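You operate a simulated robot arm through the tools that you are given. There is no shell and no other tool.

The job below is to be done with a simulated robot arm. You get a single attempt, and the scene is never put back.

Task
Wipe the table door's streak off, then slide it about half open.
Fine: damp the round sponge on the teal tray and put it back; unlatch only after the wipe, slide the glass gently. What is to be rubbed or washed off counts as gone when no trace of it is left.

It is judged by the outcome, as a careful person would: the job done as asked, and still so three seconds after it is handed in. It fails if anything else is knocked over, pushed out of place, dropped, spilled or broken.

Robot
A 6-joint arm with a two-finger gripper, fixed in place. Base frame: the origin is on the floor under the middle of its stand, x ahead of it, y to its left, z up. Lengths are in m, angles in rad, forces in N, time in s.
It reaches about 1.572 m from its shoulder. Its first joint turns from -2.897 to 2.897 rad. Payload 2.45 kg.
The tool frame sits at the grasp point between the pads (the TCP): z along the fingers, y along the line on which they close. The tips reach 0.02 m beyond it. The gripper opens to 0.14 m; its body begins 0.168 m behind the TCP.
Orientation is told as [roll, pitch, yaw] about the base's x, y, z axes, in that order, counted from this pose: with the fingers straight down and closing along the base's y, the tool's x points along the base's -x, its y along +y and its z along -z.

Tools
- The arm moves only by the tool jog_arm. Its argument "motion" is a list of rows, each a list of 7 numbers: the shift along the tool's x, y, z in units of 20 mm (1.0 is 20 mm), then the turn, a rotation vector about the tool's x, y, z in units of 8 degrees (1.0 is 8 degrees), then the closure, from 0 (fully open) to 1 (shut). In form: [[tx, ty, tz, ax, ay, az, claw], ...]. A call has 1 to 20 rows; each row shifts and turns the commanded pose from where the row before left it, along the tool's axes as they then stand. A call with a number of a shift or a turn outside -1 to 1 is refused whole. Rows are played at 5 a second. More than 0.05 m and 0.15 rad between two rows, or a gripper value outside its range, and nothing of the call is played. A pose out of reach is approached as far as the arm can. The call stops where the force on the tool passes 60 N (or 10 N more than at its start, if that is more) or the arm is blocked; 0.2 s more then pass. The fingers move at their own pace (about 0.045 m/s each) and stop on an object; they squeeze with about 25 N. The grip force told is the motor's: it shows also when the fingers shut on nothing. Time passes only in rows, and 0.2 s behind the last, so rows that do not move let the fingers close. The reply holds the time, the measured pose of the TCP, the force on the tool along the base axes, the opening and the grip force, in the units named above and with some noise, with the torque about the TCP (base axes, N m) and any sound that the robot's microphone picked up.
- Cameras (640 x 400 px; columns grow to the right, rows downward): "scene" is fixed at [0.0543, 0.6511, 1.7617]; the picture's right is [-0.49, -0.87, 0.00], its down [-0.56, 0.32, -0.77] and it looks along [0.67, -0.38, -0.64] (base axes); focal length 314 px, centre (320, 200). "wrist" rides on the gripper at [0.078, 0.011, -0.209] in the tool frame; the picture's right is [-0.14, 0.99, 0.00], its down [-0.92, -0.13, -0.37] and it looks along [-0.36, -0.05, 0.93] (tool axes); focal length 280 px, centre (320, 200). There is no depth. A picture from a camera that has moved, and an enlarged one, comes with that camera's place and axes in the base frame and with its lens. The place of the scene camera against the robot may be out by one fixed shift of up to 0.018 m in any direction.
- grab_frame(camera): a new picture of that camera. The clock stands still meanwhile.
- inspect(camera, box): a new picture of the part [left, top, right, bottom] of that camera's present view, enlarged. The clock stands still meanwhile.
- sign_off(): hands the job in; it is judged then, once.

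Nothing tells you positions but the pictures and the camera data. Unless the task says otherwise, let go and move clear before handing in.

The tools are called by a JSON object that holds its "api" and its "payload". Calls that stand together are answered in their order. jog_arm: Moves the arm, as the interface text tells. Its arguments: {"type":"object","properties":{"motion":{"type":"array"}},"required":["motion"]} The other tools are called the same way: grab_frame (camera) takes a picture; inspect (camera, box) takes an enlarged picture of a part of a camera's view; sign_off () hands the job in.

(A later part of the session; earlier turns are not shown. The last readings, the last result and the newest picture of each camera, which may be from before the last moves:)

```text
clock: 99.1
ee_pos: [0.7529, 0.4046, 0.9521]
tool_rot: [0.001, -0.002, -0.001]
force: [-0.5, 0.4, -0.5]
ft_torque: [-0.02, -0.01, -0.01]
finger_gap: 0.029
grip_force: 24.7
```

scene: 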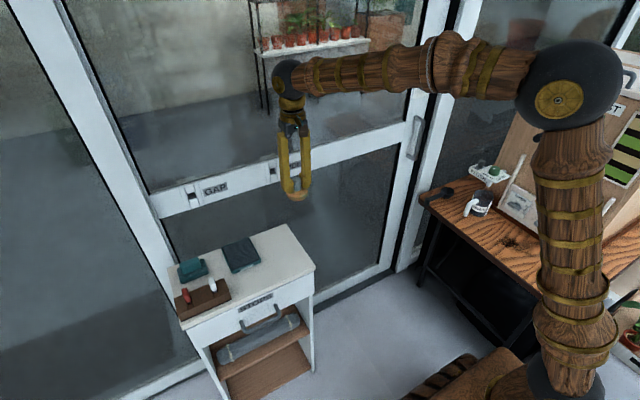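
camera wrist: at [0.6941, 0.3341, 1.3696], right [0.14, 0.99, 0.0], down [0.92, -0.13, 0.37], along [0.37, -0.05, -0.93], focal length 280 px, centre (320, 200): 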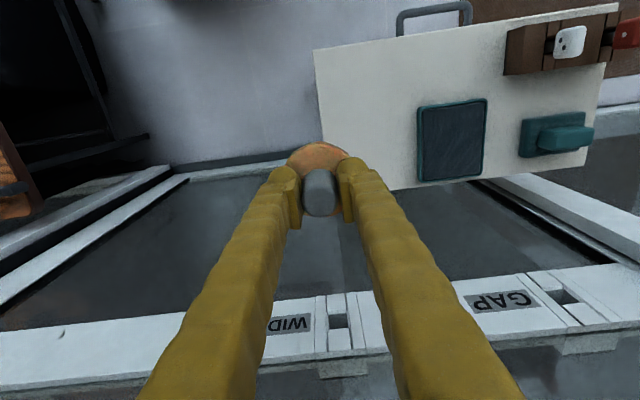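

{"api": "jog_arm", "payload": {"motion": [[0, 0, 0.05, 0, 0, 0, 1], [0, 0, 0.05, 0, 0, 0, 1], [0, 0, 0.05, 0, 0, 0, 1], [0, 0, 0, 0, 0, 0, 1]]}}

```text
clock: 100.1
ee_pos: [0.7531, 0.4036, 0.9495]
tool_rot: [0.002, -0.002, -0.001]
force: [0.5, 0.1, -0.7]
ft_torque: [-0.01, -0.02, 0.02]
finger_gap: 0.029
grip_force: 24.7
```

{"api": "jog_arm", "payload": {"motion": [[0, 0, 0.05, 0, 0, 0, 1], [0, 0, 0.04, 0, 0, 0, 1], [0, 0, 0, 0, 0, 0, 1]]}}

{"api": "inspect", "payload": {"camera": "scene", "box": [200, 200, 336, 290]}}

```text
clock: 100.9
ee_pos: [0.7524, 0.405, 0.9467]
tool_rot: [0.001, -0.002, -0.001]
force: [0.3, -0.6, 3.9]
ft_torque: [-0.11, -0.06, -0.02]
finger_gap: 0.0292
grip_force: 25.3
```

```text
4.44 times, centred on (268, 245) of scene
camera zoom: at [0.0543, 0.6511, 1.7617], right [-0.49, -0.87, 0.0], down [-0.56, 0.32, -0.77], along [0.67, -0.38, -0.64], focal length 1396 px, centre (551, 0)
```

zoom: 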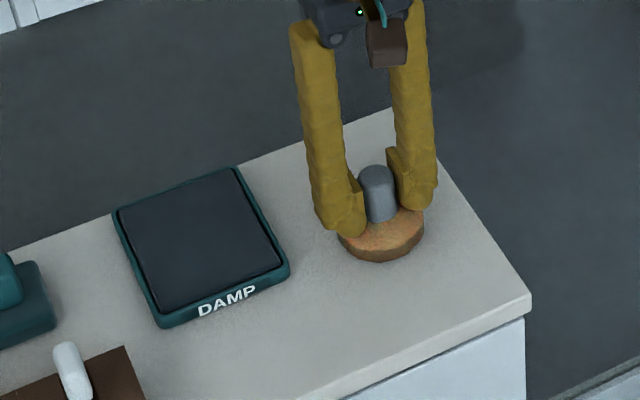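

The sponge is touching the table (about 4 N). Now I'll release and lift straight up.

{"api": "jog_arm", "payload": {"motion": [[0, 0, 0, 0, 0, 0, 0.75], [0, 0, 0, 0, 0, 0, 0.6], [0, 0, 0, 0, 0, 0, 0.45], [0, 0, 0, 0, 0, 0, 0.45], [0, 0, -0.3, 0, 0, 0, 0.45], [0, 0, -0.6, 0, 0, 0, 0.45], [0, 0, -0.9, 0, 0, 0, 0.45], [0, 0, -0.9, 0, 0, 0, 0.45], [0, 0, -0.9, 0, 0, 0, 0.45], [0, 0, -0.9, 0, 0, 0, 0.45], [0, 0, 0, 0, 0, 0, 0.45]]}}

{"api": "inspect", "payload": {"camera": "scene", "box": [200, 200, 336, 290]}}

{"api": "inspect", "payload": {"camera": "wrist", "box": [220, 80, 480, 245]}}

```text
clock: 103.3
ee_pos: [0.7522, 0.4044, 1.0375]
tool_rot: [0.001, -0.001, 0.001]
force: [-0.4, 0.2, -0.8]
ft_torque: [-0.05, 0.0, 0.0]
finger_gap: 0.077
grip_force: 0.0
```

```text
4.44 times, centred on (268, 245) of scene
camera zoom: at [0.0543, 0.6511, 1.7617], right [-0.49, -0.87, 0.0], down [-0.56, 0.32, -0.77], along [0.67, -0.38, -0.64], focal length 1396 px, centre (551, 0)
```

zoom: 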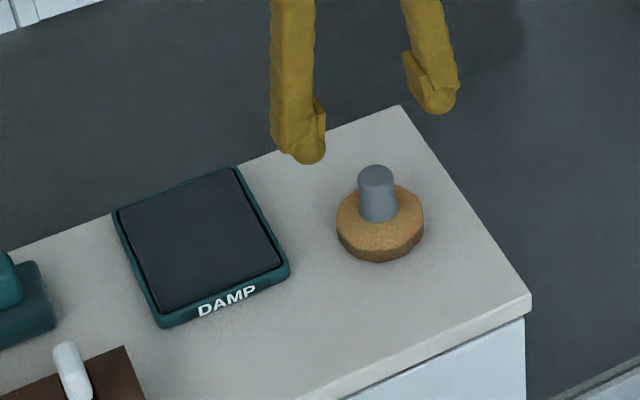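

```text
2.42 times, centred on (350, 162) of wrist
camera zoom: at [0.6747, 0.4147, 1.2475], right [0.14, 0.99, 0.0], down [0.92, -0.13, 0.37], along [0.37, -0.05, -0.93], focal length 680 px, centre (247, 291)
```

zoom: 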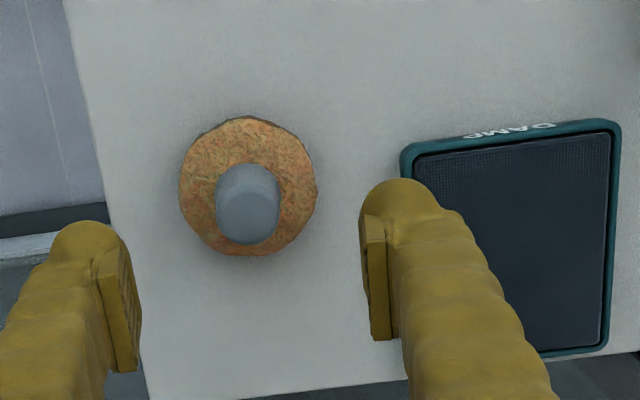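

The sponge is back in its original spot, upright. Next I'll go up and over to y=0 and pitch forward again, then look at the latch (about (0.98, -0.375, 1.275)).

{"api": "jog_arm", "payload": {"motion": [[0, 0, -0.8, 0, 0, 0, 0.45], [0, 0, -1, 0, 0, 0, 0.45], [0, 0, -1, 0, 0, 0, 0.45], [0, 0, -1, 0, 0, 0, 0.45], [-0.24, -0.97, -0.5, 0, 0, 0, 0.45], [-0.24, -0.97, -0.5, 0, 0, 0, 0.45], [-0.24, -0.97, -0.5, 0, 0, 0, 0.45], [-0.24, -0.97, -0.5, 0, 0, 0, 0.45], [-0.24, -0.97, -0.5, 0, 0, 0, 0.45], [-0.24, -0.97, -0.5, 0, 0, 0, 0.45], [-0.24, -0.97, -0.5, 0, 0, 0, 0.45], [-0.24, -0.97, -0.5, 0, 0, 0, 0.45], [-0.24, -0.97, -0.5, 0, 0, 0, 0.45], [-0.24, -0.97, -0.5, 0, 0, 0, 0.45], [-0.24, -0.97, -0.5, 0, 0, 0, 0.45], [-0.24, -0.97, -0.5, 0, 0, 0, 0.45], [-0.24, -0.97, -0.5, 0, 0, 0, 0.45], [-0.24, -0.97, -0.5, 0, 0, 0, 0.45], [-0.24, -0.97, -0.5, 0, 0, 0, 0.45], [0, 0, 0, 0, 0, 0, 0.45]]}}

{"api": "grab_frame", "payload": {"camera": "scene"}}

```text
clock: 107.5
ee_pos: [0.8237, 0.1125, 1.263]
tool_rot: [0.002, -0.001, 0.001]
force: [0.1, 0.0, 0.1]
ft_torque: [-0.04, 0.01, 0.02]
finger_gap: 0.0769
grip_force: 0.0
```

```text
taken
```

scene: 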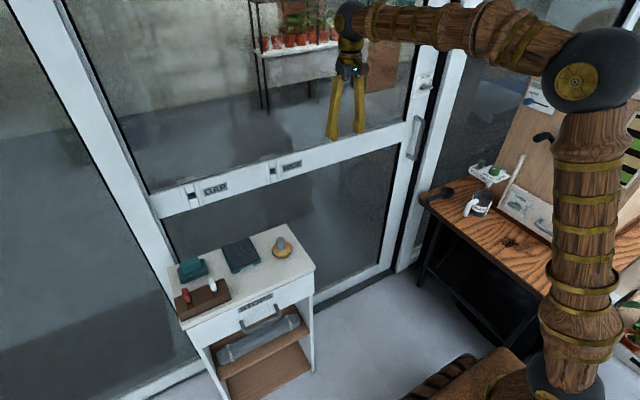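

{"api": "jog_arm", "payload": {"motion": [[0, -0.9375, 0, 0, -0.88, 0, 0.45], [0, -0.9375, 0, 0, -0.88, 0, 0.45], [0, -0.9375, 0, 0, -0.88, 0, 0.45], [0, -0.9375, 0, 0, -0.88, 0, 0.45], [0, -0.9375, 0, 0, -0.88, 0, 0.45], [0, -0.9375, 0, 0, -0.85, 0, 0.45], [0, 0, 0, 0, 0, 0, 0.45], [0, 0, 0, 0, 0, 0, 0.45]]}}

```text
clock: 109.3
ee_pos: [0.824, 0.0003, 1.263]
tool_rot: [0.004, -0.736, -0.002]
force: [0.4, -0.2, 0.7]
ft_torque: [-0.01, -0.02, 0.02]
finger_gap: 0.0771
grip_force: 0.1
```

{"api": "jog_arm", "payload": {"motion": [[0, 0, 0, 0, -0.998, 0, 0.45], [0, 0, 0, 0, -0.998, 0, 0.45], [0, 0, 0, 0, -0.998, 0, 0.45], [0, 0, 0, 0, -0.998, 0, 0.45], [0, 0, 0, 0, -0.998, 0, 0.45], [0, 0, 0, 0, -0.998, 0, 0.45], [0, 0, 0, 0, 0, 0, 0.45], [0, 0, 0, 0, 0, 0, 0.45]]}}

```text
clock: 111.1
ee_pos: [0.8252, -0.0006, 1.2641]
tool_rot: [1.518, -1.569, -1.517]
force: [0.3, -0.4, -0.3]
ft_torque: [-0.03, 0.01, 0.01]
finger_gap: 0.0767
grip_force: 0.0
```

The tool faces the door again. I'll shift toward the latch but stay at y≈-0.22, to keep the wrist well clear of the compost box's crank, and take a look.

{"api": "jog_arm", "payload": {"motion": [[0, -0.9, 0.25, 0, 0, 0, 0.45], [0, -0.9, 0.25, 0, 0, 0, 0.45], [0, -0.9, 0.25, 0, 0, 0, 0.45], [0, -0.9, 0.25, 0, 0, 0, 0.45], [0, -0.9, 0.25, 0, 0, 0, 0.45], [0, -0.9, 0.25, 0, 0, 0, 0.45], [0, -0.9, 0.25, 0, 0, 0, 0.45], [0, -0.9, 0.25, 0, 0, 0, 0.45], [0, -0.9, 0.25, 0, 0, 0, 0.45], [0, -0.9, 0.25, 0, 0, 0, 0.45], [0, -0.9, 0.25, 0, 0, 0, 0.45], [0, 0, 0, 0, 0, 0, 0.45]]}}

{"api": "grab_frame", "payload": {"camera": "scene"}}

{"api": "grab_frame", "payload": {"camera": "wrist"}}

```text
clock: 113.7
ee_pos: [0.8784, -0.1985, 1.2626]
tool_rot: [1.264, -1.568, -1.266]
force: [-0.2, 0.7, 0.4]
ft_torque: [-0.01, 0.03, 0.02]
finger_gap: 0.077
grip_force: 0.1
```

```text
taken
```

scene: 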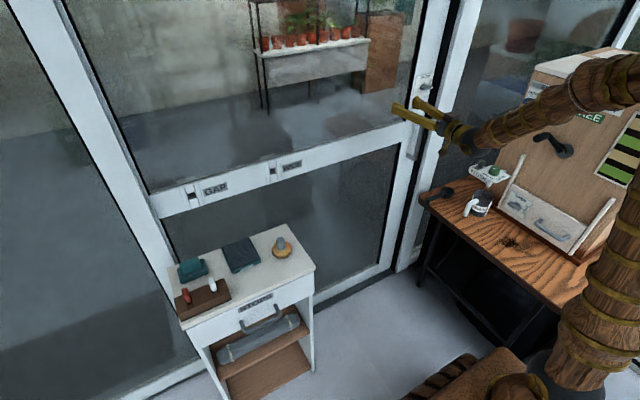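

```text
taken
camera wrist: at [0.6697, -0.1876, 1.1861], right [0.0, 0.99, 0.14], down [-0.37, -0.13, 0.92], along [0.93, -0.05, 0.36], focal length 280 px, centre (320, 200)
```

wrist: 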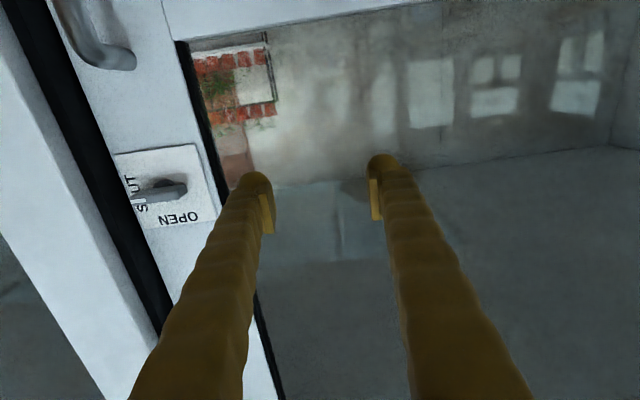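

{"api": "inspect", "payload": {"camera": "wrist", "box": [60, 110, 260, 250]}}

{"api": "inspect", "payload": {"camera": "wrist", "box": [0, 0, 200, 140]}}

{"api": "inspect", "payload": {"camera": "scene", "box": [380, 60, 480, 180]}}

```text
2.86 times, centred on (160, 180) of wrist
camera zoom: at [0.6697, -0.1876, 1.1861], right [0.0, 0.99, 0.14], down [-0.37, -0.13, 0.92], along [0.93, -0.05, 0.36], focal length 801 px, centre (777, 257)
```

zoom: 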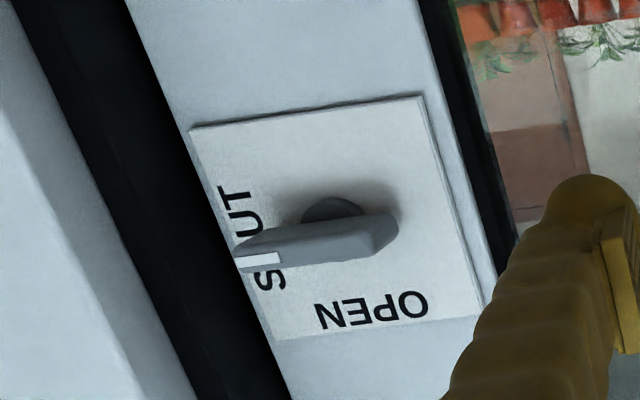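

```text
2.86 times, centred on (100, 70) of wrist
camera zoom: at [0.6697, -0.1876, 1.1861], right [0.0, 0.99, 0.14], down [-0.37, -0.13, 0.92], along [0.93, -0.05, 0.36], focal length 801 px, centre (949, 571)
```

zoom: 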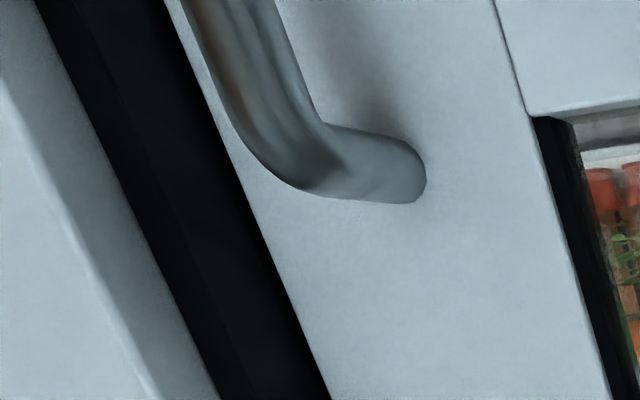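

```text
3.33 times, centred on (430, 120) of scene
camera zoom: at [0.0543, 0.6511, 1.7617], right [-0.49, -0.87, 0.0], down [-0.56, 0.32, -0.77], along [0.67, -0.38, -0.64], focal length 1047 px, centre (-47, 467)
```

zoom: 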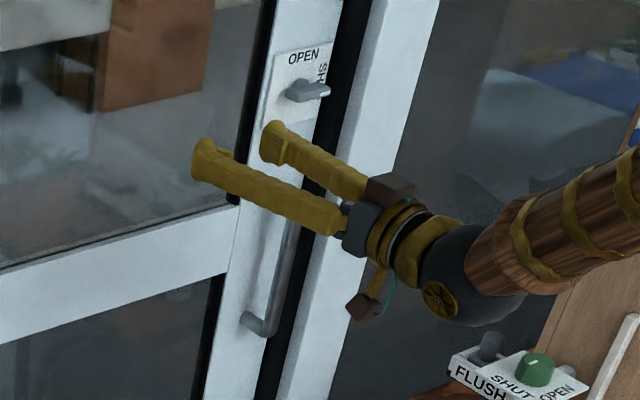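

I can see the latch well: the lever is pivoted at the centre of the plate and its white tip points to SHUT. I'll move a bit closer in y for a second view so I can triangulate it accurately.

{"api": "jog_arm", "payload": {"motion": [[0, -0.8, 0, 0, 0, 0, 0.45], [0, -0.8, 0, 0, 0, 0, 0.45], [0, -0.8, 0, 0, 0, 0, 0.45], [0, -0.8, 0, 0, 0, 0, 0.45], [0, -0.8, 0, 0, 0, 0, 0.45], [0, 0, 0, 0, 0, 0, 0.45]]}}

{"api": "grab_frame", "payload": {"camera": "wrist"}}

{"api": "inspect", "payload": {"camera": "wrist", "box": [140, 110, 340, 250]}}

{"api": "inspect", "payload": {"camera": "scene", "box": [380, 60, 540, 180]}}

```text
clock: 115.1
ee_pos: [0.8801, -0.2783, 1.2608]
tool_rot: [1.255, -1.567, -1.255]
force: [-0.7, 0.0, 0.4]
ft_torque: [-0.01, -0.01, 0.02]
finger_gap: 0.077
grip_force: 0.1
```

```text
taken
camera wrist: at [0.6699, -0.2679, 1.1843], right [0.0, 0.99, 0.14], down [-0.37, -0.13, 0.92], along [0.93, -0.05, 0.36], focal length 280 px, centre (320, 200)
```

wrist: 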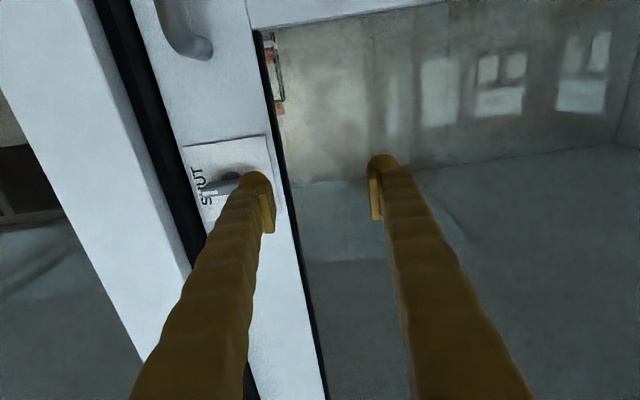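

```text
2.86 times, centred on (240, 180) of wrist
camera zoom: at [0.6699, -0.2679, 1.1843], right [0.0, 0.99, 0.14], down [-0.37, -0.13, 0.92], along [0.93, -0.05, 0.36], focal length 801 px, centre (549, 257)
```

zoom: 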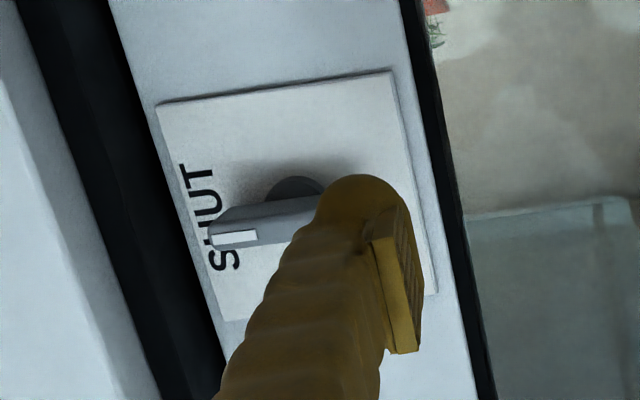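

```text
3.33 times, centred on (460, 120) of scene
camera zoom: at [0.0543, 0.6511, 1.7617], right [-0.49, -0.87, 0.0], down [-0.56, 0.32, -0.77], along [0.67, -0.38, -0.64], focal length 1047 px, centre (-147, 467)
```

zoom: 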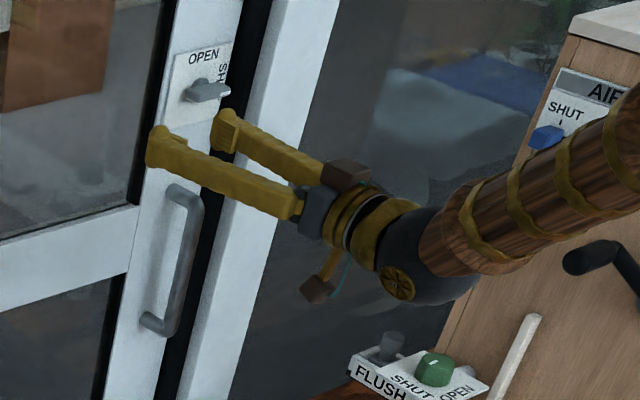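

The latch pivot is at about (y -0.383, z 1.268), with the lever's front face near x≈0.955 and the plate near x≈0.99. I'll roll the tool 90° so the fingers straddle the horizontal lever from above and below.

{"api": "jog_arm", "payload": {"motion": [[0, 0, 0, 0, 0, 0.9375, 0.45], [0, 0, 0, 0, 0, 0.9375, 0.45], [0, 0, 0, 0, 0, 0.9375, 0.45], [0, 0, 0, 0, 0, 0.9375, 0.45], [0, 0, 0, 0, 0, 0.9375, 0.45], [0, 0, 0, 0, 0, 0.9375, 0.45], [0, 0, 0, 0, 0, 0.9375, 0.45], [0, 0, 0, 0, 0, 0.9375, 0.45], [0, 0, 0, 0, 0, 0.9375, 0.45], [0, 0, 0, 0, 0, 0.9375, 0.45], [0, 0, 0, 0, 0, 0.9375, 0.45], [0, 0, 0, 0, 0, 0.9375, 0.45], [0, 0, 0, 0, 0, 0, 0.45]]}}

{"api": "grab_frame", "payload": {"camera": "wrist"}}

{"api": "inspect", "payload": {"camera": "scene", "box": [380, 60, 540, 180]}}

```text
clock: 117.9
ee_pos: [0.8804, -0.2786, 1.2625]
tool_rot: [1.57, 0.001, -1.57]
force: [0.0, 0.7, 0.6]
ft_torque: [0.0, -0.01, 0.03]
finger_gap: 0.0769
grip_force: 0.0
```

```text
taken
camera wrist: at [0.6702, -0.2001, 1.2745], right [0.0, -0.14, 0.99], down [-0.37, -0.92, -0.13], along [0.93, -0.36, -0.05], focal length 280 px, centre (320, 200)
```

wrist: 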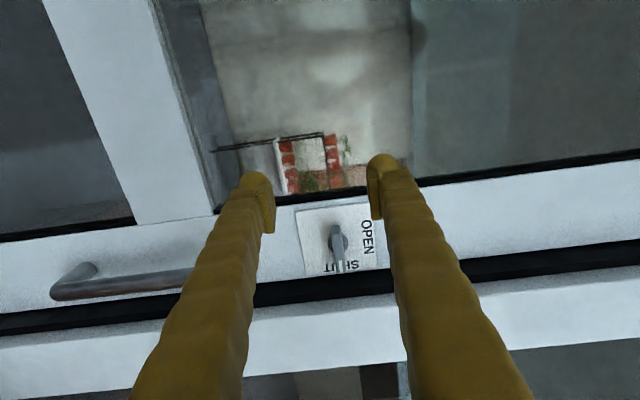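

```text
3.33 times, centred on (460, 120) of scene
camera zoom: at [0.0543, 0.6511, 1.7617], right [-0.49, -0.87, 0.0], down [-0.56, 0.32, -0.77], along [0.67, -0.38, -0.64], focal length 1047 px, centre (-147, 467)
```

zoom: 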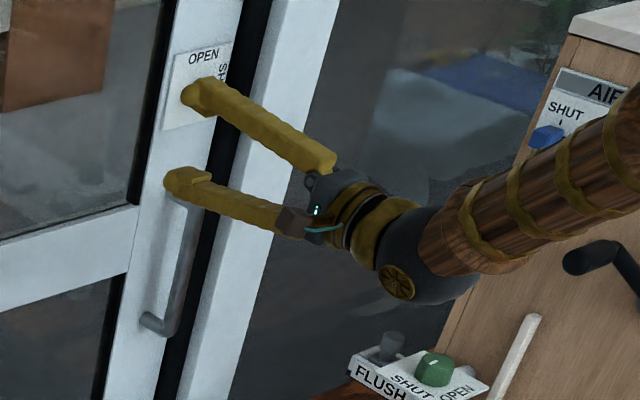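

{"api": "inspect", "payload": {"camera": "wrist", "box": [260, 180, 420, 290]}}

{"api": "inspect", "payload": {"camera": "wrist", "box": [0, 210, 240, 340]}}

```text
3.64 times, centred on (340, 235) of wrist
camera zoom: at [0.6702, -0.2001, 1.2745], right [0.0, -0.14, 0.99], down [-0.37, -0.92, -0.13], along [0.93, -0.36, -0.05], focal length 1020 px, centre (247, 73)
```

zoom: 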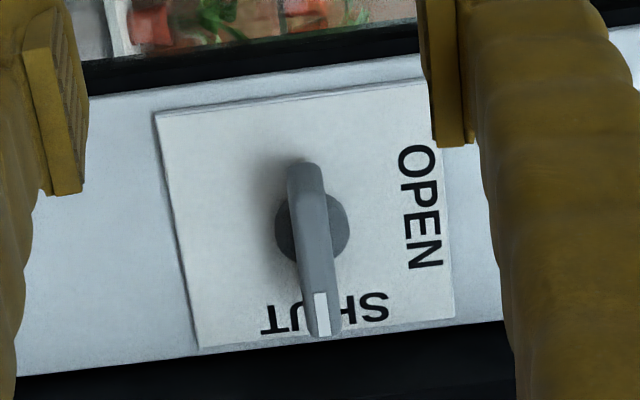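

```text
2.67 times, centred on (120, 275) of wrist
camera zoom: at [0.6702, -0.2001, 1.2745], right [0.0, -0.14, 0.99], down [-0.37, -0.92, -0.13], along [0.93, -0.36, -0.05], focal length 748 px, centre (853, 0)
```

zoom: 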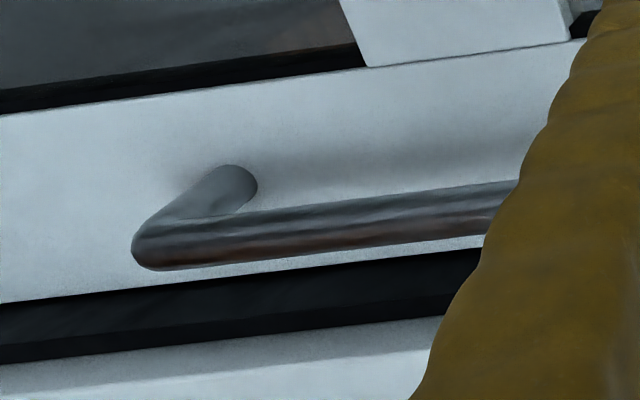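

The view is clear: pivot at about y -0.383, z 1.271, with the lever's front at x≈0.962. I'll line up on the pivot axis while still short of the lever.

{"api": "jog_arm", "payload": {"motion": [[-0.75, 0.07, 0, 0, 0, 0, 0.45], [-0.75, 0.07, 0, 0, 0, 0, 0.45], [-0.75, 0.07, 0, 0, 0, 0, 0.45], [-0.75, 0.07, 0, 0, 0, 0, 0.45], [-0.75, 0.07, 0, 0, 0, 0, 0.45], [-0.75, 0.07, 0, 0, 0, 0, 0.45], [-0.72, 0, 0, 0, 0, 0, 0.45], [0, 0, 0, 0, 0, 0, 0.45]]}}

{"api": "grab_frame", "payload": {"camera": "wrist"}}

{"api": "inspect", "payload": {"camera": "wrist", "box": [220, 80, 420, 220]}}

{"api": "grab_frame", "payload": {"camera": "scene"}}

```text
clock: 119.7
ee_pos: [0.8808, -0.382, 1.2719]
tool_rot: [1.572, 0.0, -1.572]
force: [-0.6, 0.2, -0.1]
ft_torque: [-0.01, -0.01, 0.02]
finger_gap: 0.0769
grip_force: 0.1
```

```text
taken
camera wrist: at [0.6707, -0.3044, 1.2838], right [0.0, -0.14, 0.99], down [-0.37, -0.92, -0.13], along [0.93, -0.36, -0.05], focal length 280 px, centre (320, 200)
```

wrist: 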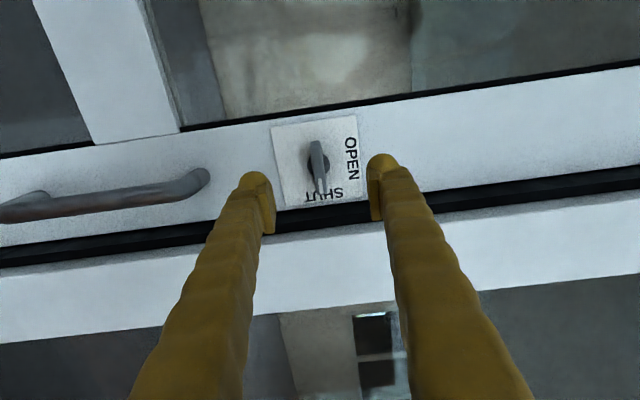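

```text
2.86 times, centred on (320, 150) of wrist
camera zoom: at [0.6707, -0.3044, 1.2838], right [0.0, -0.14, 0.99], down [-0.37, -0.92, -0.13], along [0.93, -0.36, -0.05], focal length 801 px, centre (320, 343)
```

zoom: 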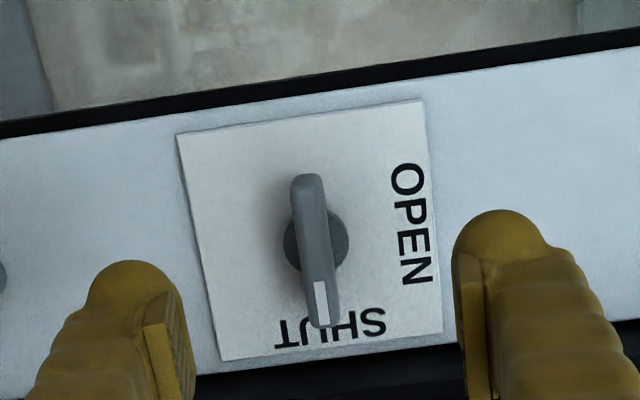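

```text
taken
```

scene: 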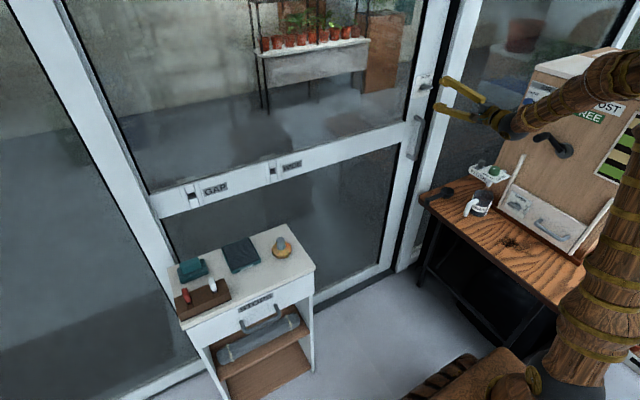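

Triangulation gives the pivot at y≈-0.382, z≈1.272, and the TCP is aligned. Now advancing so the fingers straddle the lever, with the tips staying about 1 cm off the plate.

{"api": "jog_arm", "payload": {"motion": [[0, 0, 0.6, 0, 0, 0, 0.45], [0, 0, 0.7, 0, 0, 0, 0.45], [0, 0, 0.7, 0, 0, 0, 0.45], [0, 0, 0.7, 0, 0, 0, 0.45], [0, 0, 0.5, 0, 0, 0, 0.45], [0, 0, 0.3, 0, 0, 0, 0.45], [0, 0, 0, 0, 0, 0, 0.45]]}}

{"api": "grab_frame", "payload": {"camera": "wrist"}}

{"api": "inspect", "payload": {"camera": "scene", "box": [390, 50, 470, 110]}}

```text
clock: 121.3
ee_pos: [0.951, -0.383, 1.2708]
tool_rot: [1.572, 0.002, -1.57]
force: [-0.8, 0.1, -0.3]
ft_torque: [-0.02, -0.03, 0.04]
finger_gap: 0.0769
grip_force: 0.1
```

```text
taken
camera wrist: at [0.7408, -0.3043, 1.2824], right [0.0, -0.14, 0.99], down [-0.37, -0.92, -0.13], along [0.93, -0.36, -0.05], focal length 280 px, centre (320, 200)
```

wrist: 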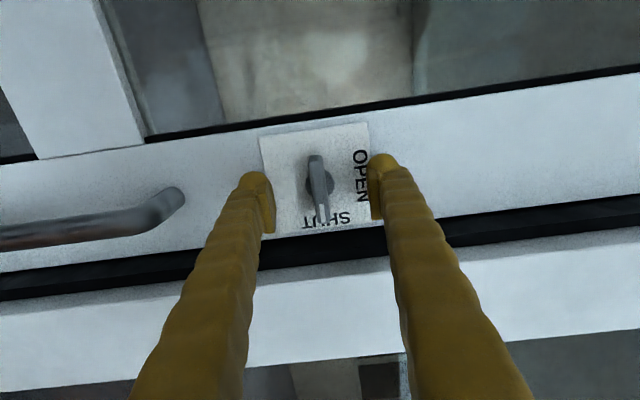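

```text
6.67 times, centred on (430, 80) of scene
camera zoom: at [0.0543, 0.6511, 1.7617], right [-0.49, -0.87, 0.0], down [-0.56, 0.32, -0.77], along [0.67, -0.38, -0.64], focal length 2094 px, centre (-413, 1000)
```

zoom: 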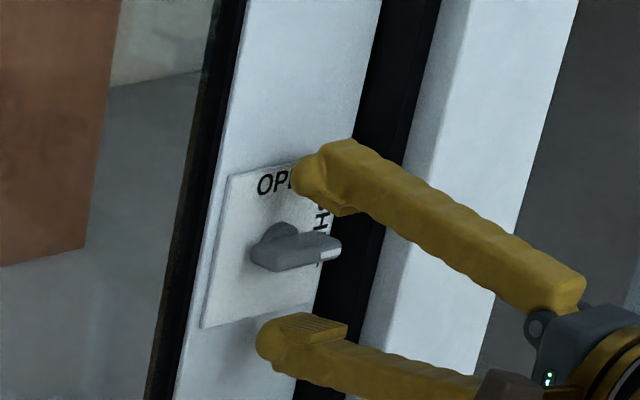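

The fingers straddle the lever nicely. Closing onto it.

{"api": "jog_arm", "payload": {"motion": [[0, 0, 0, 0, 0, 0, 0.6], [0, 0, 0, 0, 0, 0, 0.7], [0, 0, 0, 0, 0, 0, 0.8], [0, 0, 0, 0, 0, 0, 0.85], [0, 0, 0, 0, 0, 0, 0.9], [0, 0, 0, 0, 0, 0, 0.9]]}}

{"api": "inspect", "payload": {"camera": "wrist", "box": [240, 120, 400, 240]}}

```text
clock: 122.7
ee_pos: [0.9501, -0.3822, 1.2711]
tool_rot: [1.571, 0.002, -1.57]
force: [-0.4, 1.1, -0.4]
ft_torque: [0.0, -0.05, 0.02]
finger_gap: 0.0142
grip_force: 0.0
```

```text
3.33 times, centred on (320, 180) of wrist
camera zoom: at [0.7408, -0.3043, 1.2824], right [0.0, -0.14, 0.99], down [-0.37, -0.92, -0.13], along [0.93, -0.37, -0.05], focal length 935 px, centre (320, 267)
```

zoom: 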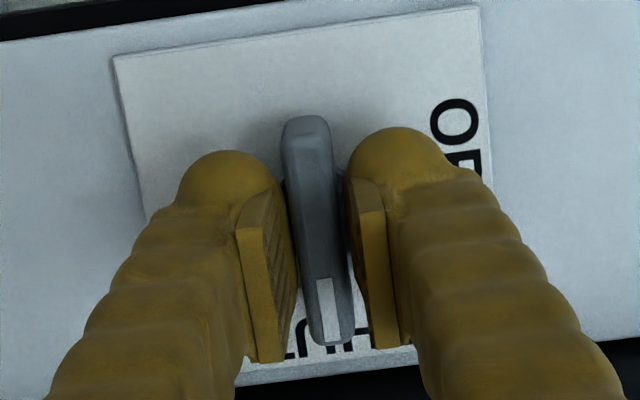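

The lever sits centred in a 14 mm gap with no force. I'll turn in small steps (from right to up, negative about tool z) and check how it responds.

{"api": "jog_arm", "payload": {"motion": [[0, 0, 0, 0, 0, -0.5, 0.9], [0, 0, 0, 0, 0, -0.5, 0.9], [0, 0, 0, 0, 0, -0.5, 0.9], [0, 0, 0, 0, 0, -0.5, 0.9], [0, 0, 0, 0, 0, 0, 0.9]]}}

{"api": "inspect", "payload": {"camera": "wrist", "box": [240, 120, 400, 240]}}

```text
clock: 123.9
ee_pos: [0.9501, -0.3822, 1.2709]
tool_rot: [1.571, -0.279, -1.57]
force: [0.3, -1.0, -1.0]
ft_torque: [-0.04, 0.0, 0.03]
finger_gap: 0.0148
grip_force: 0.3
```

```text
3.33 times, centred on (320, 180) of wrist
camera zoom: at [0.7409, -0.3045, 1.2604], right [0.0, 0.14, 0.99], down [-0.37, -0.92, 0.13], along [0.93, -0.37, 0.05], focal length 935 px, centre (320, 267)
```

zoom: 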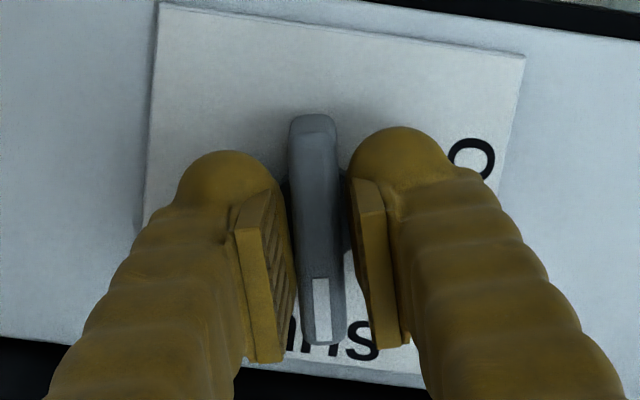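

The lever follows freely with negligible torque. Continuing the turn.

{"api": "jog_arm", "payload": {"motion": [[0, 0, 0, 0, 0, -0.5, 0.9], [0, 0, 0, 0, 0, -0.5, 0.9], [0, 0, 0, 0, 0, -0.5, 0.9], [0, 0, 0, 0, 0, -0.5, 0.9], [0, 0, 0, 0, 0, -0.5, 0.9], [0, 0, 0, 0, 0, -0.5, 0.9], [0, 0, 0, 0, 0, -0.5, 0.9], [0, 0, 0, 0, 0, -0.5, 0.9], [0, 0, 0, 0, 0, -0.5, 0.9], [0, 0, 0, 0, 0, -0.5, 0.9], [0, 0, 0, 0, 0, -0.5, 0.9], [0, 0, 0, 0, 0, -0.5, 0.9], [0, 0, 0, 0, 0, -0.5, 0.9], [0, 0, 0, 0, 0, -0.5, 0.9], [0, 0, 0, 0, 0, -0.5, 0.9], [0, 0, 0, 0, 0, -0.5, 0.9], [0, 0, 0, 0, 0, 0, 0.9]]}}

{"api": "inspect", "payload": {"camera": "wrist", "box": [240, 120, 400, 240]}}

```text
clock: 127.5
ee_pos: [0.9494, -0.3825, 1.27]
tool_rot: [1.567, -1.395, -1.566]
force: [-0.3, 0.2, -0.1]
ft_torque: [-0.01, 0.0, -0.01]
finger_gap: 0.0143
grip_force: 0.5
```

```text
3.33 times, centred on (320, 180) of wrist
camera zoom: at [0.7404, -0.358, 1.1963], right [0.0, 0.95, 0.31], down [-0.37, -0.29, 0.88], along [0.93, -0.11, 0.35], focal length 935 px, centre (320, 267)
```

zoom: 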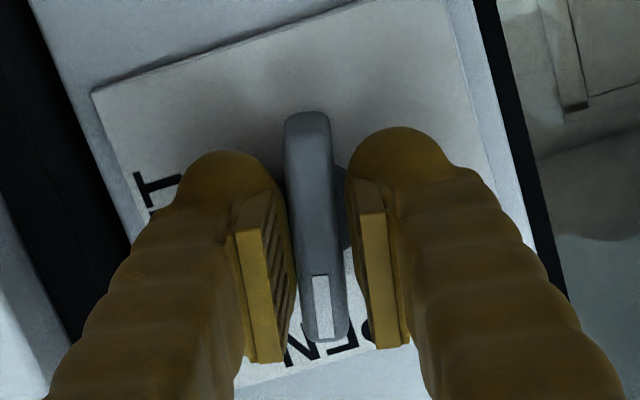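

{"api": "jog_arm", "payload": {"motion": [[0, 0, 0, 0, 0, -0.5, 0.9], [0, 0, 0, 0, 0, -0.5, 0.9], [0, 0, 0, 0, 0, -0.4, 0.9], [0, 0, 0, 0, 0, 0, 0.9]]}}

{"api": "inspect", "payload": {"camera": "wrist", "box": [240, 120, 400, 240]}}

```text
clock: 128.5
ee_pos: [0.9488, -0.3828, 1.2711]
tool_rot: [-1.531, -1.552, 1.531]
force: [1.0, 0.5, -0.5]
ft_torque: [-0.01, 0.01, -0.01]
finger_gap: 0.0141
grip_force: 0.0
```

```text
3.33 times, centred on (320, 180) of wrist
camera zoom: at [0.7404, -0.3736, 1.1933], right [0.0, 0.99, 0.12], down [-0.37, -0.11, 0.92], along [0.93, -0.04, 0.37], focal length 935 px, centre (320, 267)
```

zoom: 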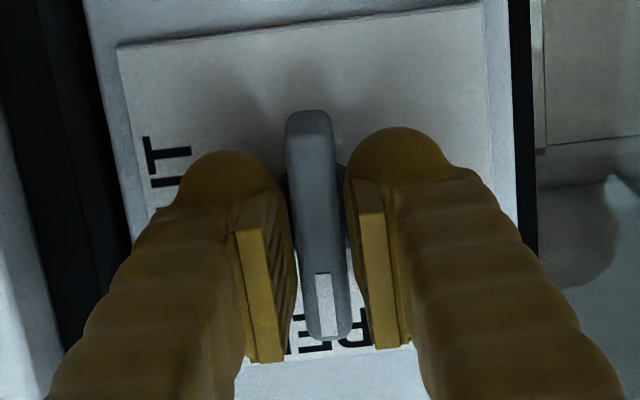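

{"api": "jog_arm", "payload": {"motion": [[0, 0, 0, 0, 0, -0.4, 0.9], [0, 0, 0, 0, 0, -0.3, 0.9], [0, 0, 0, 0, 0, 0, 0.9]]}}

{"api": "inspect", "payload": {"camera": "wrist", "box": [240, 120, 400, 240]}}

```text
clock: 129.3
ee_pos: [0.9491, -0.3832, 1.2714]
tool_rot: [-1.563, -1.455, 1.563]
force: [-1.0, 1.6, 0.0]
ft_torque: [0.05, 0.0, 0.0]
finger_gap: 0.0148
grip_force: 0.9
```

```text
3.33 times, centred on (320, 180) of wrist
camera zoom: at [0.7403, -0.3816, 1.1931], right [0.0, 1.0, 0.02], down [-0.37, -0.02, 0.93], along [0.93, -0.01, 0.37], focal length 935 px, centre (320, 267)
```

zoom: 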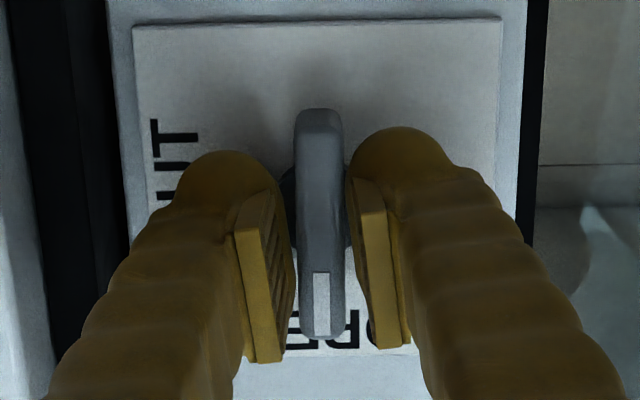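

The lever is now parallel to the plate's vertical edges with its white tip at OPEN. I'll open the fingers and back straight off to verify.

{"api": "jog_arm", "payload": {"motion": [[0, 0, 0, 0, 0, 0.3, 0.8], [0, 0, 0, 0, 0, 0.4, 0.7], [0, 0, 0, 0, 0, 0, 0.6], [0, 0, 0, 0, 0, 0, 0.55], [0, 0, -0.4, 0, 0, 0, 0.55], [0, 0, -0.6, 0, 0, 0, 0.55], [0, 0, -0.6, 0, 0, 0, 0.55], [0, 0, -0.6, 0, 0, 0, 0.55], [0, 0, -0.6, 0, 0, 0, 0.55], [0, 0, 0, 0, 0, 0, 0.55]]}}

{"api": "grab_frame", "payload": {"camera": "wrist"}}

{"api": "inspect", "payload": {"camera": "wrist", "box": [220, 80, 420, 220]}}

{"api": "inspect", "payload": {"camera": "scene", "box": [380, 50, 480, 180]}}

```text
clock: 131.5
ee_pos: [0.8937, -0.3849, 1.271]
tool_rot: [-1.529, -1.551, 1.528]
force: [-0.1, 0.3, 0.7]
ft_torque: [0.01, -0.01, 0.01]
finger_gap: 0.0631
grip_force: 0.1
```

```text
taken
camera wrist: at [0.684, -0.3749, 1.1933], right [0.0, 0.99, 0.12], down [-0.37, -0.11, 0.92], along [0.93, -0.04, 0.37], focal length 280 px, centre (320, 200)
```

wrist: 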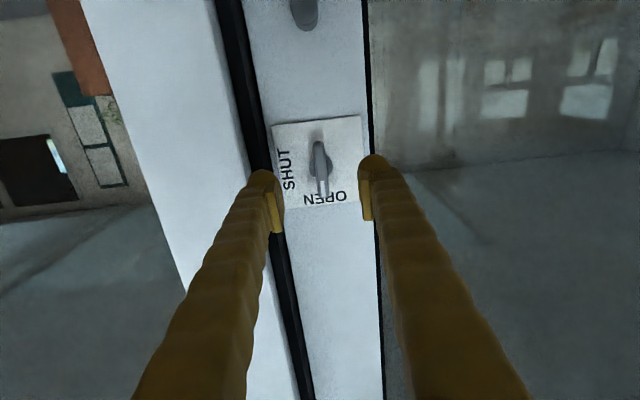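

```text
2.86 times, centred on (320, 150) of wrist
camera zoom: at [0.684, -0.3749, 1.1933], right [0.0, 0.99, 0.12], down [-0.37, -0.11, 0.92], along [0.93, -0.04, 0.37], focal length 801 px, centre (320, 343)
```

zoom: 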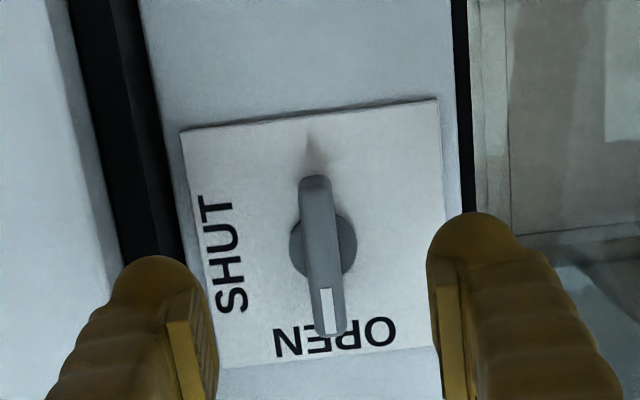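

```text
3.08 times, centred on (430, 115) of scene
camera zoom: at [0.0543, 0.6511, 1.7617], right [-0.49, -0.87, 0.0], down [-0.56, 0.32, -0.77], along [0.67, -0.38, -0.64], focal length 967 px, centre (-18, 462)
```

zoom: 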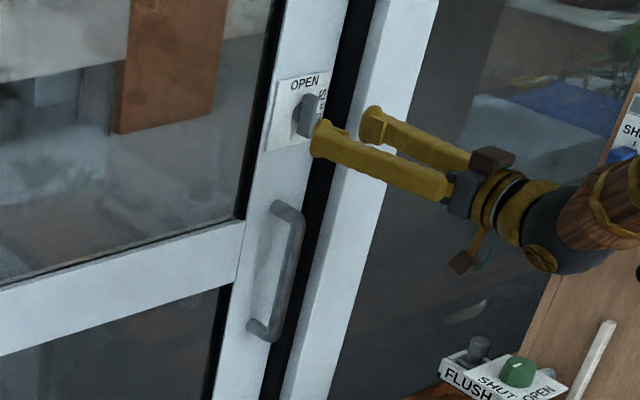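

The latch now points to OPEN. Next is the handle, a vertical bar estimated at about (0.93, -0.377) spanning z≈0.95–1.14. I'll lower partway to get a good look, keeping the fingers in front of it.

{"api": "jog_arm", "payload": {"motion": [[0.5, 0, -0.4, 0, 0, 0.14, 0.55], [0.8, 0, 0, 0, 0, 0, 0.55], [0.8, 0, 0, 0, 0, 0, 0.55], [0.8, 0, 0, 0, 0, 0, 0.55], [0.8, 0, 0, 0, 0, 0, 0.55], [0.8, 0, 0, 0, 0, 0, 0.55], [0, 0, 0, 0, 0, 0, 0.55]]}}

{"api": "grab_frame", "payload": {"camera": "wrist"}}

{"api": "inspect", "payload": {"camera": "scene", "box": [370, 60, 530, 220]}}

```text
clock: 133.1
ee_pos: [0.8855, -0.3837, 1.1792]
tool_rot: [0.707, -1.57, -0.707]
force: [0.4, 0.5, 0.3]
ft_torque: [0.0, -0.04, 0.0]
finger_gap: 0.0629
grip_force: 0.1
```

```text
taken
camera wrist: at [0.6764, -0.3723, 1.1019], right [0.0, 0.99, 0.14], down [-0.37, -0.13, 0.92], along [0.93, -0.05, 0.36], focal length 280 px, centre (320, 200)
```

wrist: 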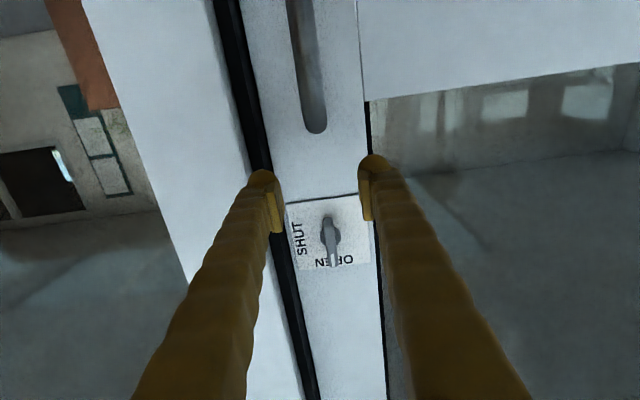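

```text
2.50 times, centred on (450, 140) of scene
camera zoom: at [0.0543, 0.6511, 1.7617], right [-0.49, -0.87, 0.0], down [-0.56, 0.32, -0.77], along [0.67, -0.38, -0.64], focal length 785 px, centre (-5, 350)
```

zoom: 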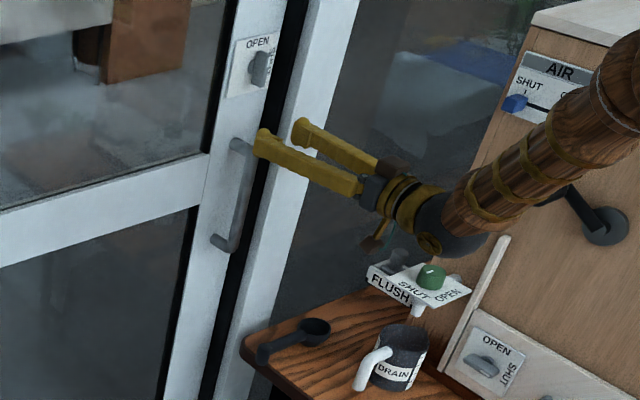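

{"api": "inspect", "payload": {"camera": "wrist", "box": [240, 0, 400, 150]}}

```text
2.67 times, centred on (320, 75) of wrist
camera zoom: at [0.6764, -0.3723, 1.1019], right [0.0, 0.99, 0.14], down [-0.37, -0.13, 0.92], along [0.93, -0.05, 0.36], focal length 748 px, centre (320, 533)
```

zoom: 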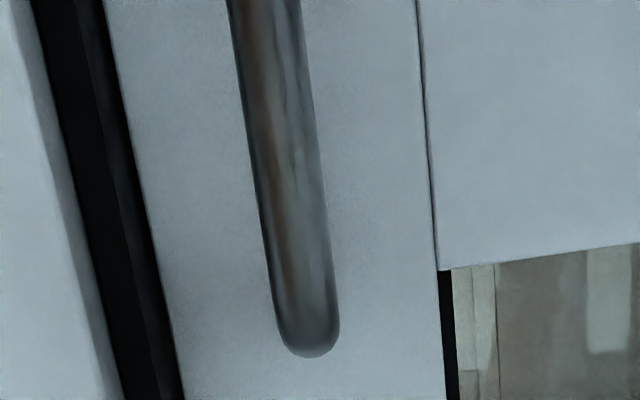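

The handle bar axis is at about (0.936, -0.379), roughly 20 mm thick. I'll lower to z≈1.085 and centre on it, still in front.

{"api": "jog_arm", "payload": {"motion": [[0.6, 0.05, 0, 0, 0, 0, 0.55], [0.8, 0.05, 0, 0, 0, 0, 0.55], [0.8, 0.05, 0, 0, 0, 0, 0.55], [0.8, 0.05, 0, 0, 0, 0, 0.55], [0.8, 0, 0, 0, 0, 0, 0.55], [0.8, 0, 0, 0, 0, 0, 0.55], [0, 0, 0, 0, 0, 0, 0.55]]}}

{"api": "grab_frame", "payload": {"camera": "wrist"}}

{"api": "inspect", "payload": {"camera": "scene", "box": [370, 60, 530, 220]}}

```text
clock: 134.7
ee_pos: [0.8859, -0.377, 1.0886]
tool_rot: [0.754, -1.572, -0.754]
force: [0.6, 0.5, 0.4]
ft_torque: [-0.03, 0.01, 0.03]
finger_gap: 0.063
grip_force: 0.1
```

```text
taken
camera wrist: at [0.6762, -0.3667, 1.0117], right [0.0, 0.99, 0.14], down [-0.37, -0.13, 0.92], along [0.93, -0.05, 0.36], focal length 280 px, centre (320, 200)
```

wrist: 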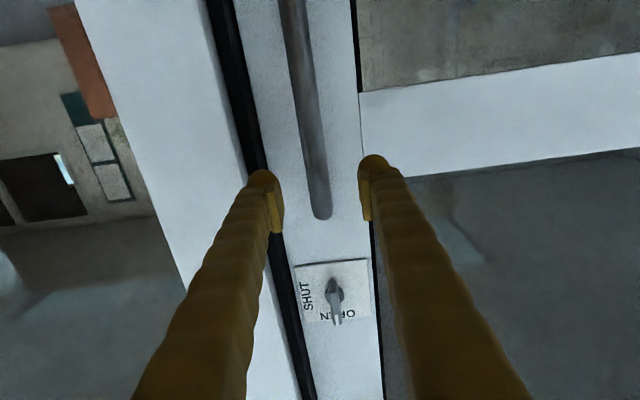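

```text
2.50 times, centred on (450, 140) of scene
camera zoom: at [0.0543, 0.6511, 1.7617], right [-0.49, -0.87, 0.0], down [-0.56, 0.32, -0.77], along [0.67, -0.38, -0.64], focal length 785 px, centre (-5, 350)
```

zoom: 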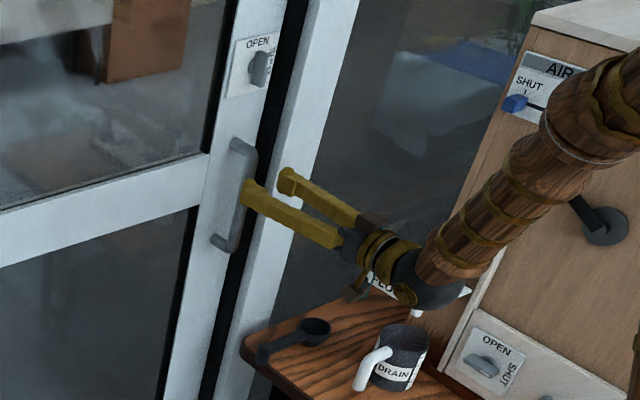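

The bar is almost centred between the fingers. Now advancing around it.

{"api": "jog_arm", "payload": {"motion": [[0, -0.1, 0.4, 0, 0, 0, 0.55], [0, -0.1, 0.5, 0, 0, 0, 0.55], [0, 0, 0.5, 0, 0, 0, 0.55], [0, 0, 0.5, 0, 0, 0, 0.55], [0, 0, 0.5, 0, 0, 0, 0.55], [0, 0, 0, 0, 0, 0, 0.55]]}}

{"api": "inspect", "payload": {"camera": "wrist", "box": [220, 100, 420, 240]}}

{"api": "inspect", "payload": {"camera": "scene", "box": [390, 100, 470, 170]}}

```text
clock: 136.1
ee_pos: [0.9333, -0.3841, 1.088]
tool_rot: [0.877, -1.57, -0.876]
force: [0.4, 0.0, -0.2]
ft_torque: [-0.02, -0.01, 0.03]
finger_gap: 0.063
grip_force: 0.0
```

```text
2.86 times, centred on (320, 170) of wrist
camera zoom: at [0.724, -0.3726, 1.011], right [0.0, 0.99, 0.14], down [-0.37, -0.13, 0.92], along [0.93, -0.05, 0.36], focal length 801 px, centre (320, 286)
```

zoom: 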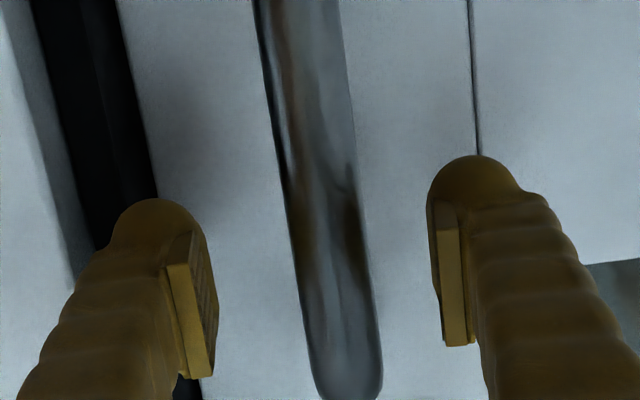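

```text
5.71 times, centred on (430, 135) of scene
camera zoom: at [0.0543, 0.6511, 1.7617], right [-0.49, -0.87, 0.0], down [-0.56, 0.32, -0.77], along [0.67, -0.38, -0.64], focal length 1795 px, centre (-309, 571)
```

zoom: 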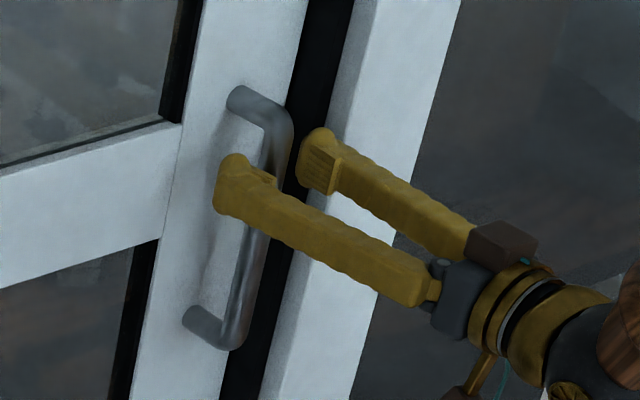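

The fingers straddle the bar symmetrically. I'll close to a loose fork (about 30 mm) and begin sliding slowly in +y.

{"api": "jog_arm", "payload": {"motion": [[0, 0, 0, 0, 0, 0, 0.65], [0, 0, 0, 0, 0, 0, 0.75], [0, 0, 0, 0, 0, 0, 0.79], [0, 0, 0, 0, 0, 0, 0.79], [0, 0.15, 0, 0, 0, 0, 0.79], [0, 0.15, 0, 0, 0, 0, 0.79], [0, 0.15, 0, 0, 0, 0, 0.79], [0, 0.15, 0, 0, 0, 0, 0.79], [0, 0, 0, 0, 0, 0, 0.79]]}}

{"api": "inspect", "payload": {"camera": "wrist", "box": [220, 100, 420, 240]}}

```text
clock: 138.1
ee_pos: [0.9331, -0.3725, 1.0891]
tool_rot: [0.76, -1.57, -0.757]
force: [-0.2, -6.1, -1.5]
ft_torque: [-0.07, 0.03, -0.03]
finger_gap: 0.0339
grip_force: 3.2
```

```text
2.86 times, centred on (320, 170) of wrist
camera zoom: at [0.7244, -0.3609, 1.0114], right [0.0, 0.99, 0.14], down [-0.37, -0.13, 0.92], along [0.93, -0.05, 0.36], focal length 801 px, centre (320, 286)
```

zoom: 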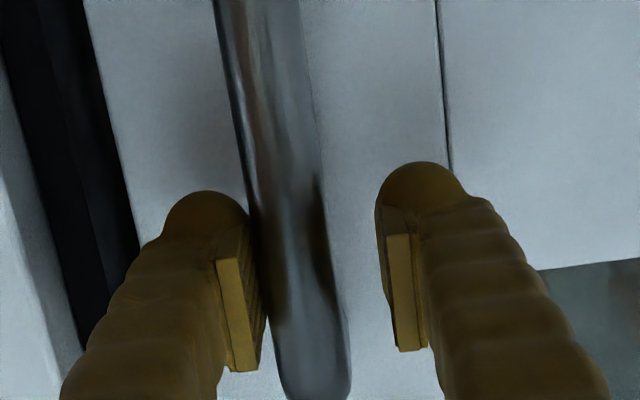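

The finger touches the bar and the door resists about 6 N. I'll close onto the bar for a controlled coupling and continue slowly.

{"api": "jog_arm", "payload": {"motion": [[0, 0, 0, 0, 0, 0, 0.85], [0, 0, 0, 0, 0, 0, 0.95], [0, 0, 0, 0, 0, 0, 1], [0, 0, 0, 0, 0, 0, 1], [0, 0.1, 0, 0, 0, 0, 1], [0, 0.15, 0, 0, 0, 0, 1], [0, 0.2, 0, 0, 0, 0, 1], [0, 0.25, 0, 0, 0, 0, 1], [0, 0.25, 0, 0, 0, 0, 1], [0, 0.25, 0, 0, 0, 0, 1], [0, 0, 0, 0, 0, 0, 1]]}}

{"api": "grab_frame", "payload": {"camera": "scene"}}

```text
clock: 140.5
ee_pos: [0.9337, -0.3452, 1.0881]
tool_rot: [0.705, -1.57, -0.704]
force: [18.6, 6.7, 7.9]
ft_torque: [-0.93, -0.22, 0.05]
finger_gap: 0.0199
grip_force: 45.1
```

```text
taken
```

scene: 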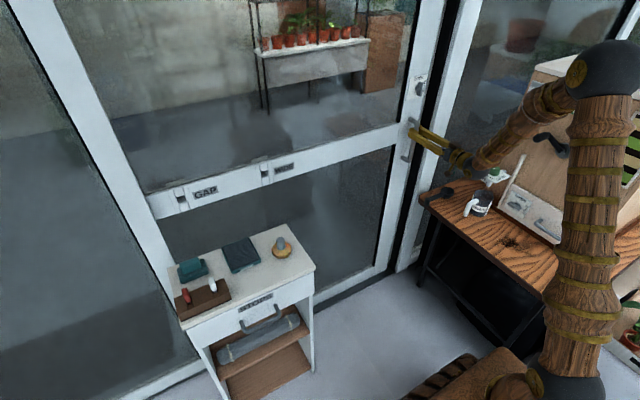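

The door is sliding. I'll continue gently at about 30 mm/s.

{"api": "jog_arm", "payload": {"motion": [[0, 0.15, 0, 0, 0, 0, 1], [0, 0.25, 0, 0, 0, 0, 1], [0, 0.3, 0, 0, 0, 0, 1], [0, 0.3, 0, 0, 0, 0, 1], [0, 0.3, 0, 0, 0, 0, 1], [0, 0.3, 0, 0, 0, 0, 1], [0, 0.3, 0, 0, 0, 0, 1], [0, 0.3, 0, 0, 0, 0, 1], [0, 0.3, 0, 0, 0, 0, 1], [0, 0.3, 0, 0, 0, 0, 1], [0, 0.25, 0, 0, 0, 0, 1], [0, 0.15, 0, 0, 0, 0, 1], [0, 0, 0, 0, 0, 0, 1]]}}

{"api": "grab_frame", "payload": {"camera": "scene"}}

```text
clock: 143.3
ee_pos: [0.933, -0.2829, 1.0886]
tool_rot: [0.67, -1.57, -0.669]
force: [49.4, 0.5, 5.7]
ft_torque: [-0.97, -0.1, 0.01]
finger_gap: 0.0202
grip_force: 44.9
```

```text
taken
```

scene: 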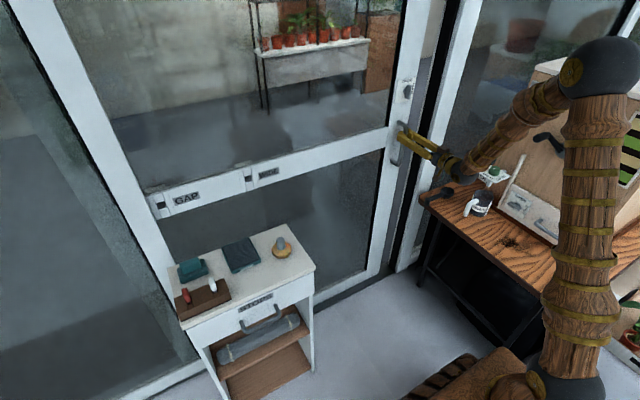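

The door moves, but a sideways pull builds up because the rigid grip isn't exactly parallel to the track. I'll loosen to a fork so only the push in y acts, and add a slight x correction.

{"api": "jog_arm", "payload": {"motion": [[0, 0, 0, 0, 0, 0, 0.9], [0, 0, 0, 0, 0, 0, 0.82], [0, 0, 0.03, 0, 0, 0, 0.8], [0, 0, 0, 0, 0, 0, 0.8]]}}

```text
clock: 144.3
ee_pos: [0.9332, -0.2829, 1.0881]
tool_rot: [0.702, -1.568, -0.704]
force: [0.6, 0.1, 0.6]
ft_torque: [0.0, 0.01, 0.01]
finger_gap: 0.028
grip_force: 0.0
```

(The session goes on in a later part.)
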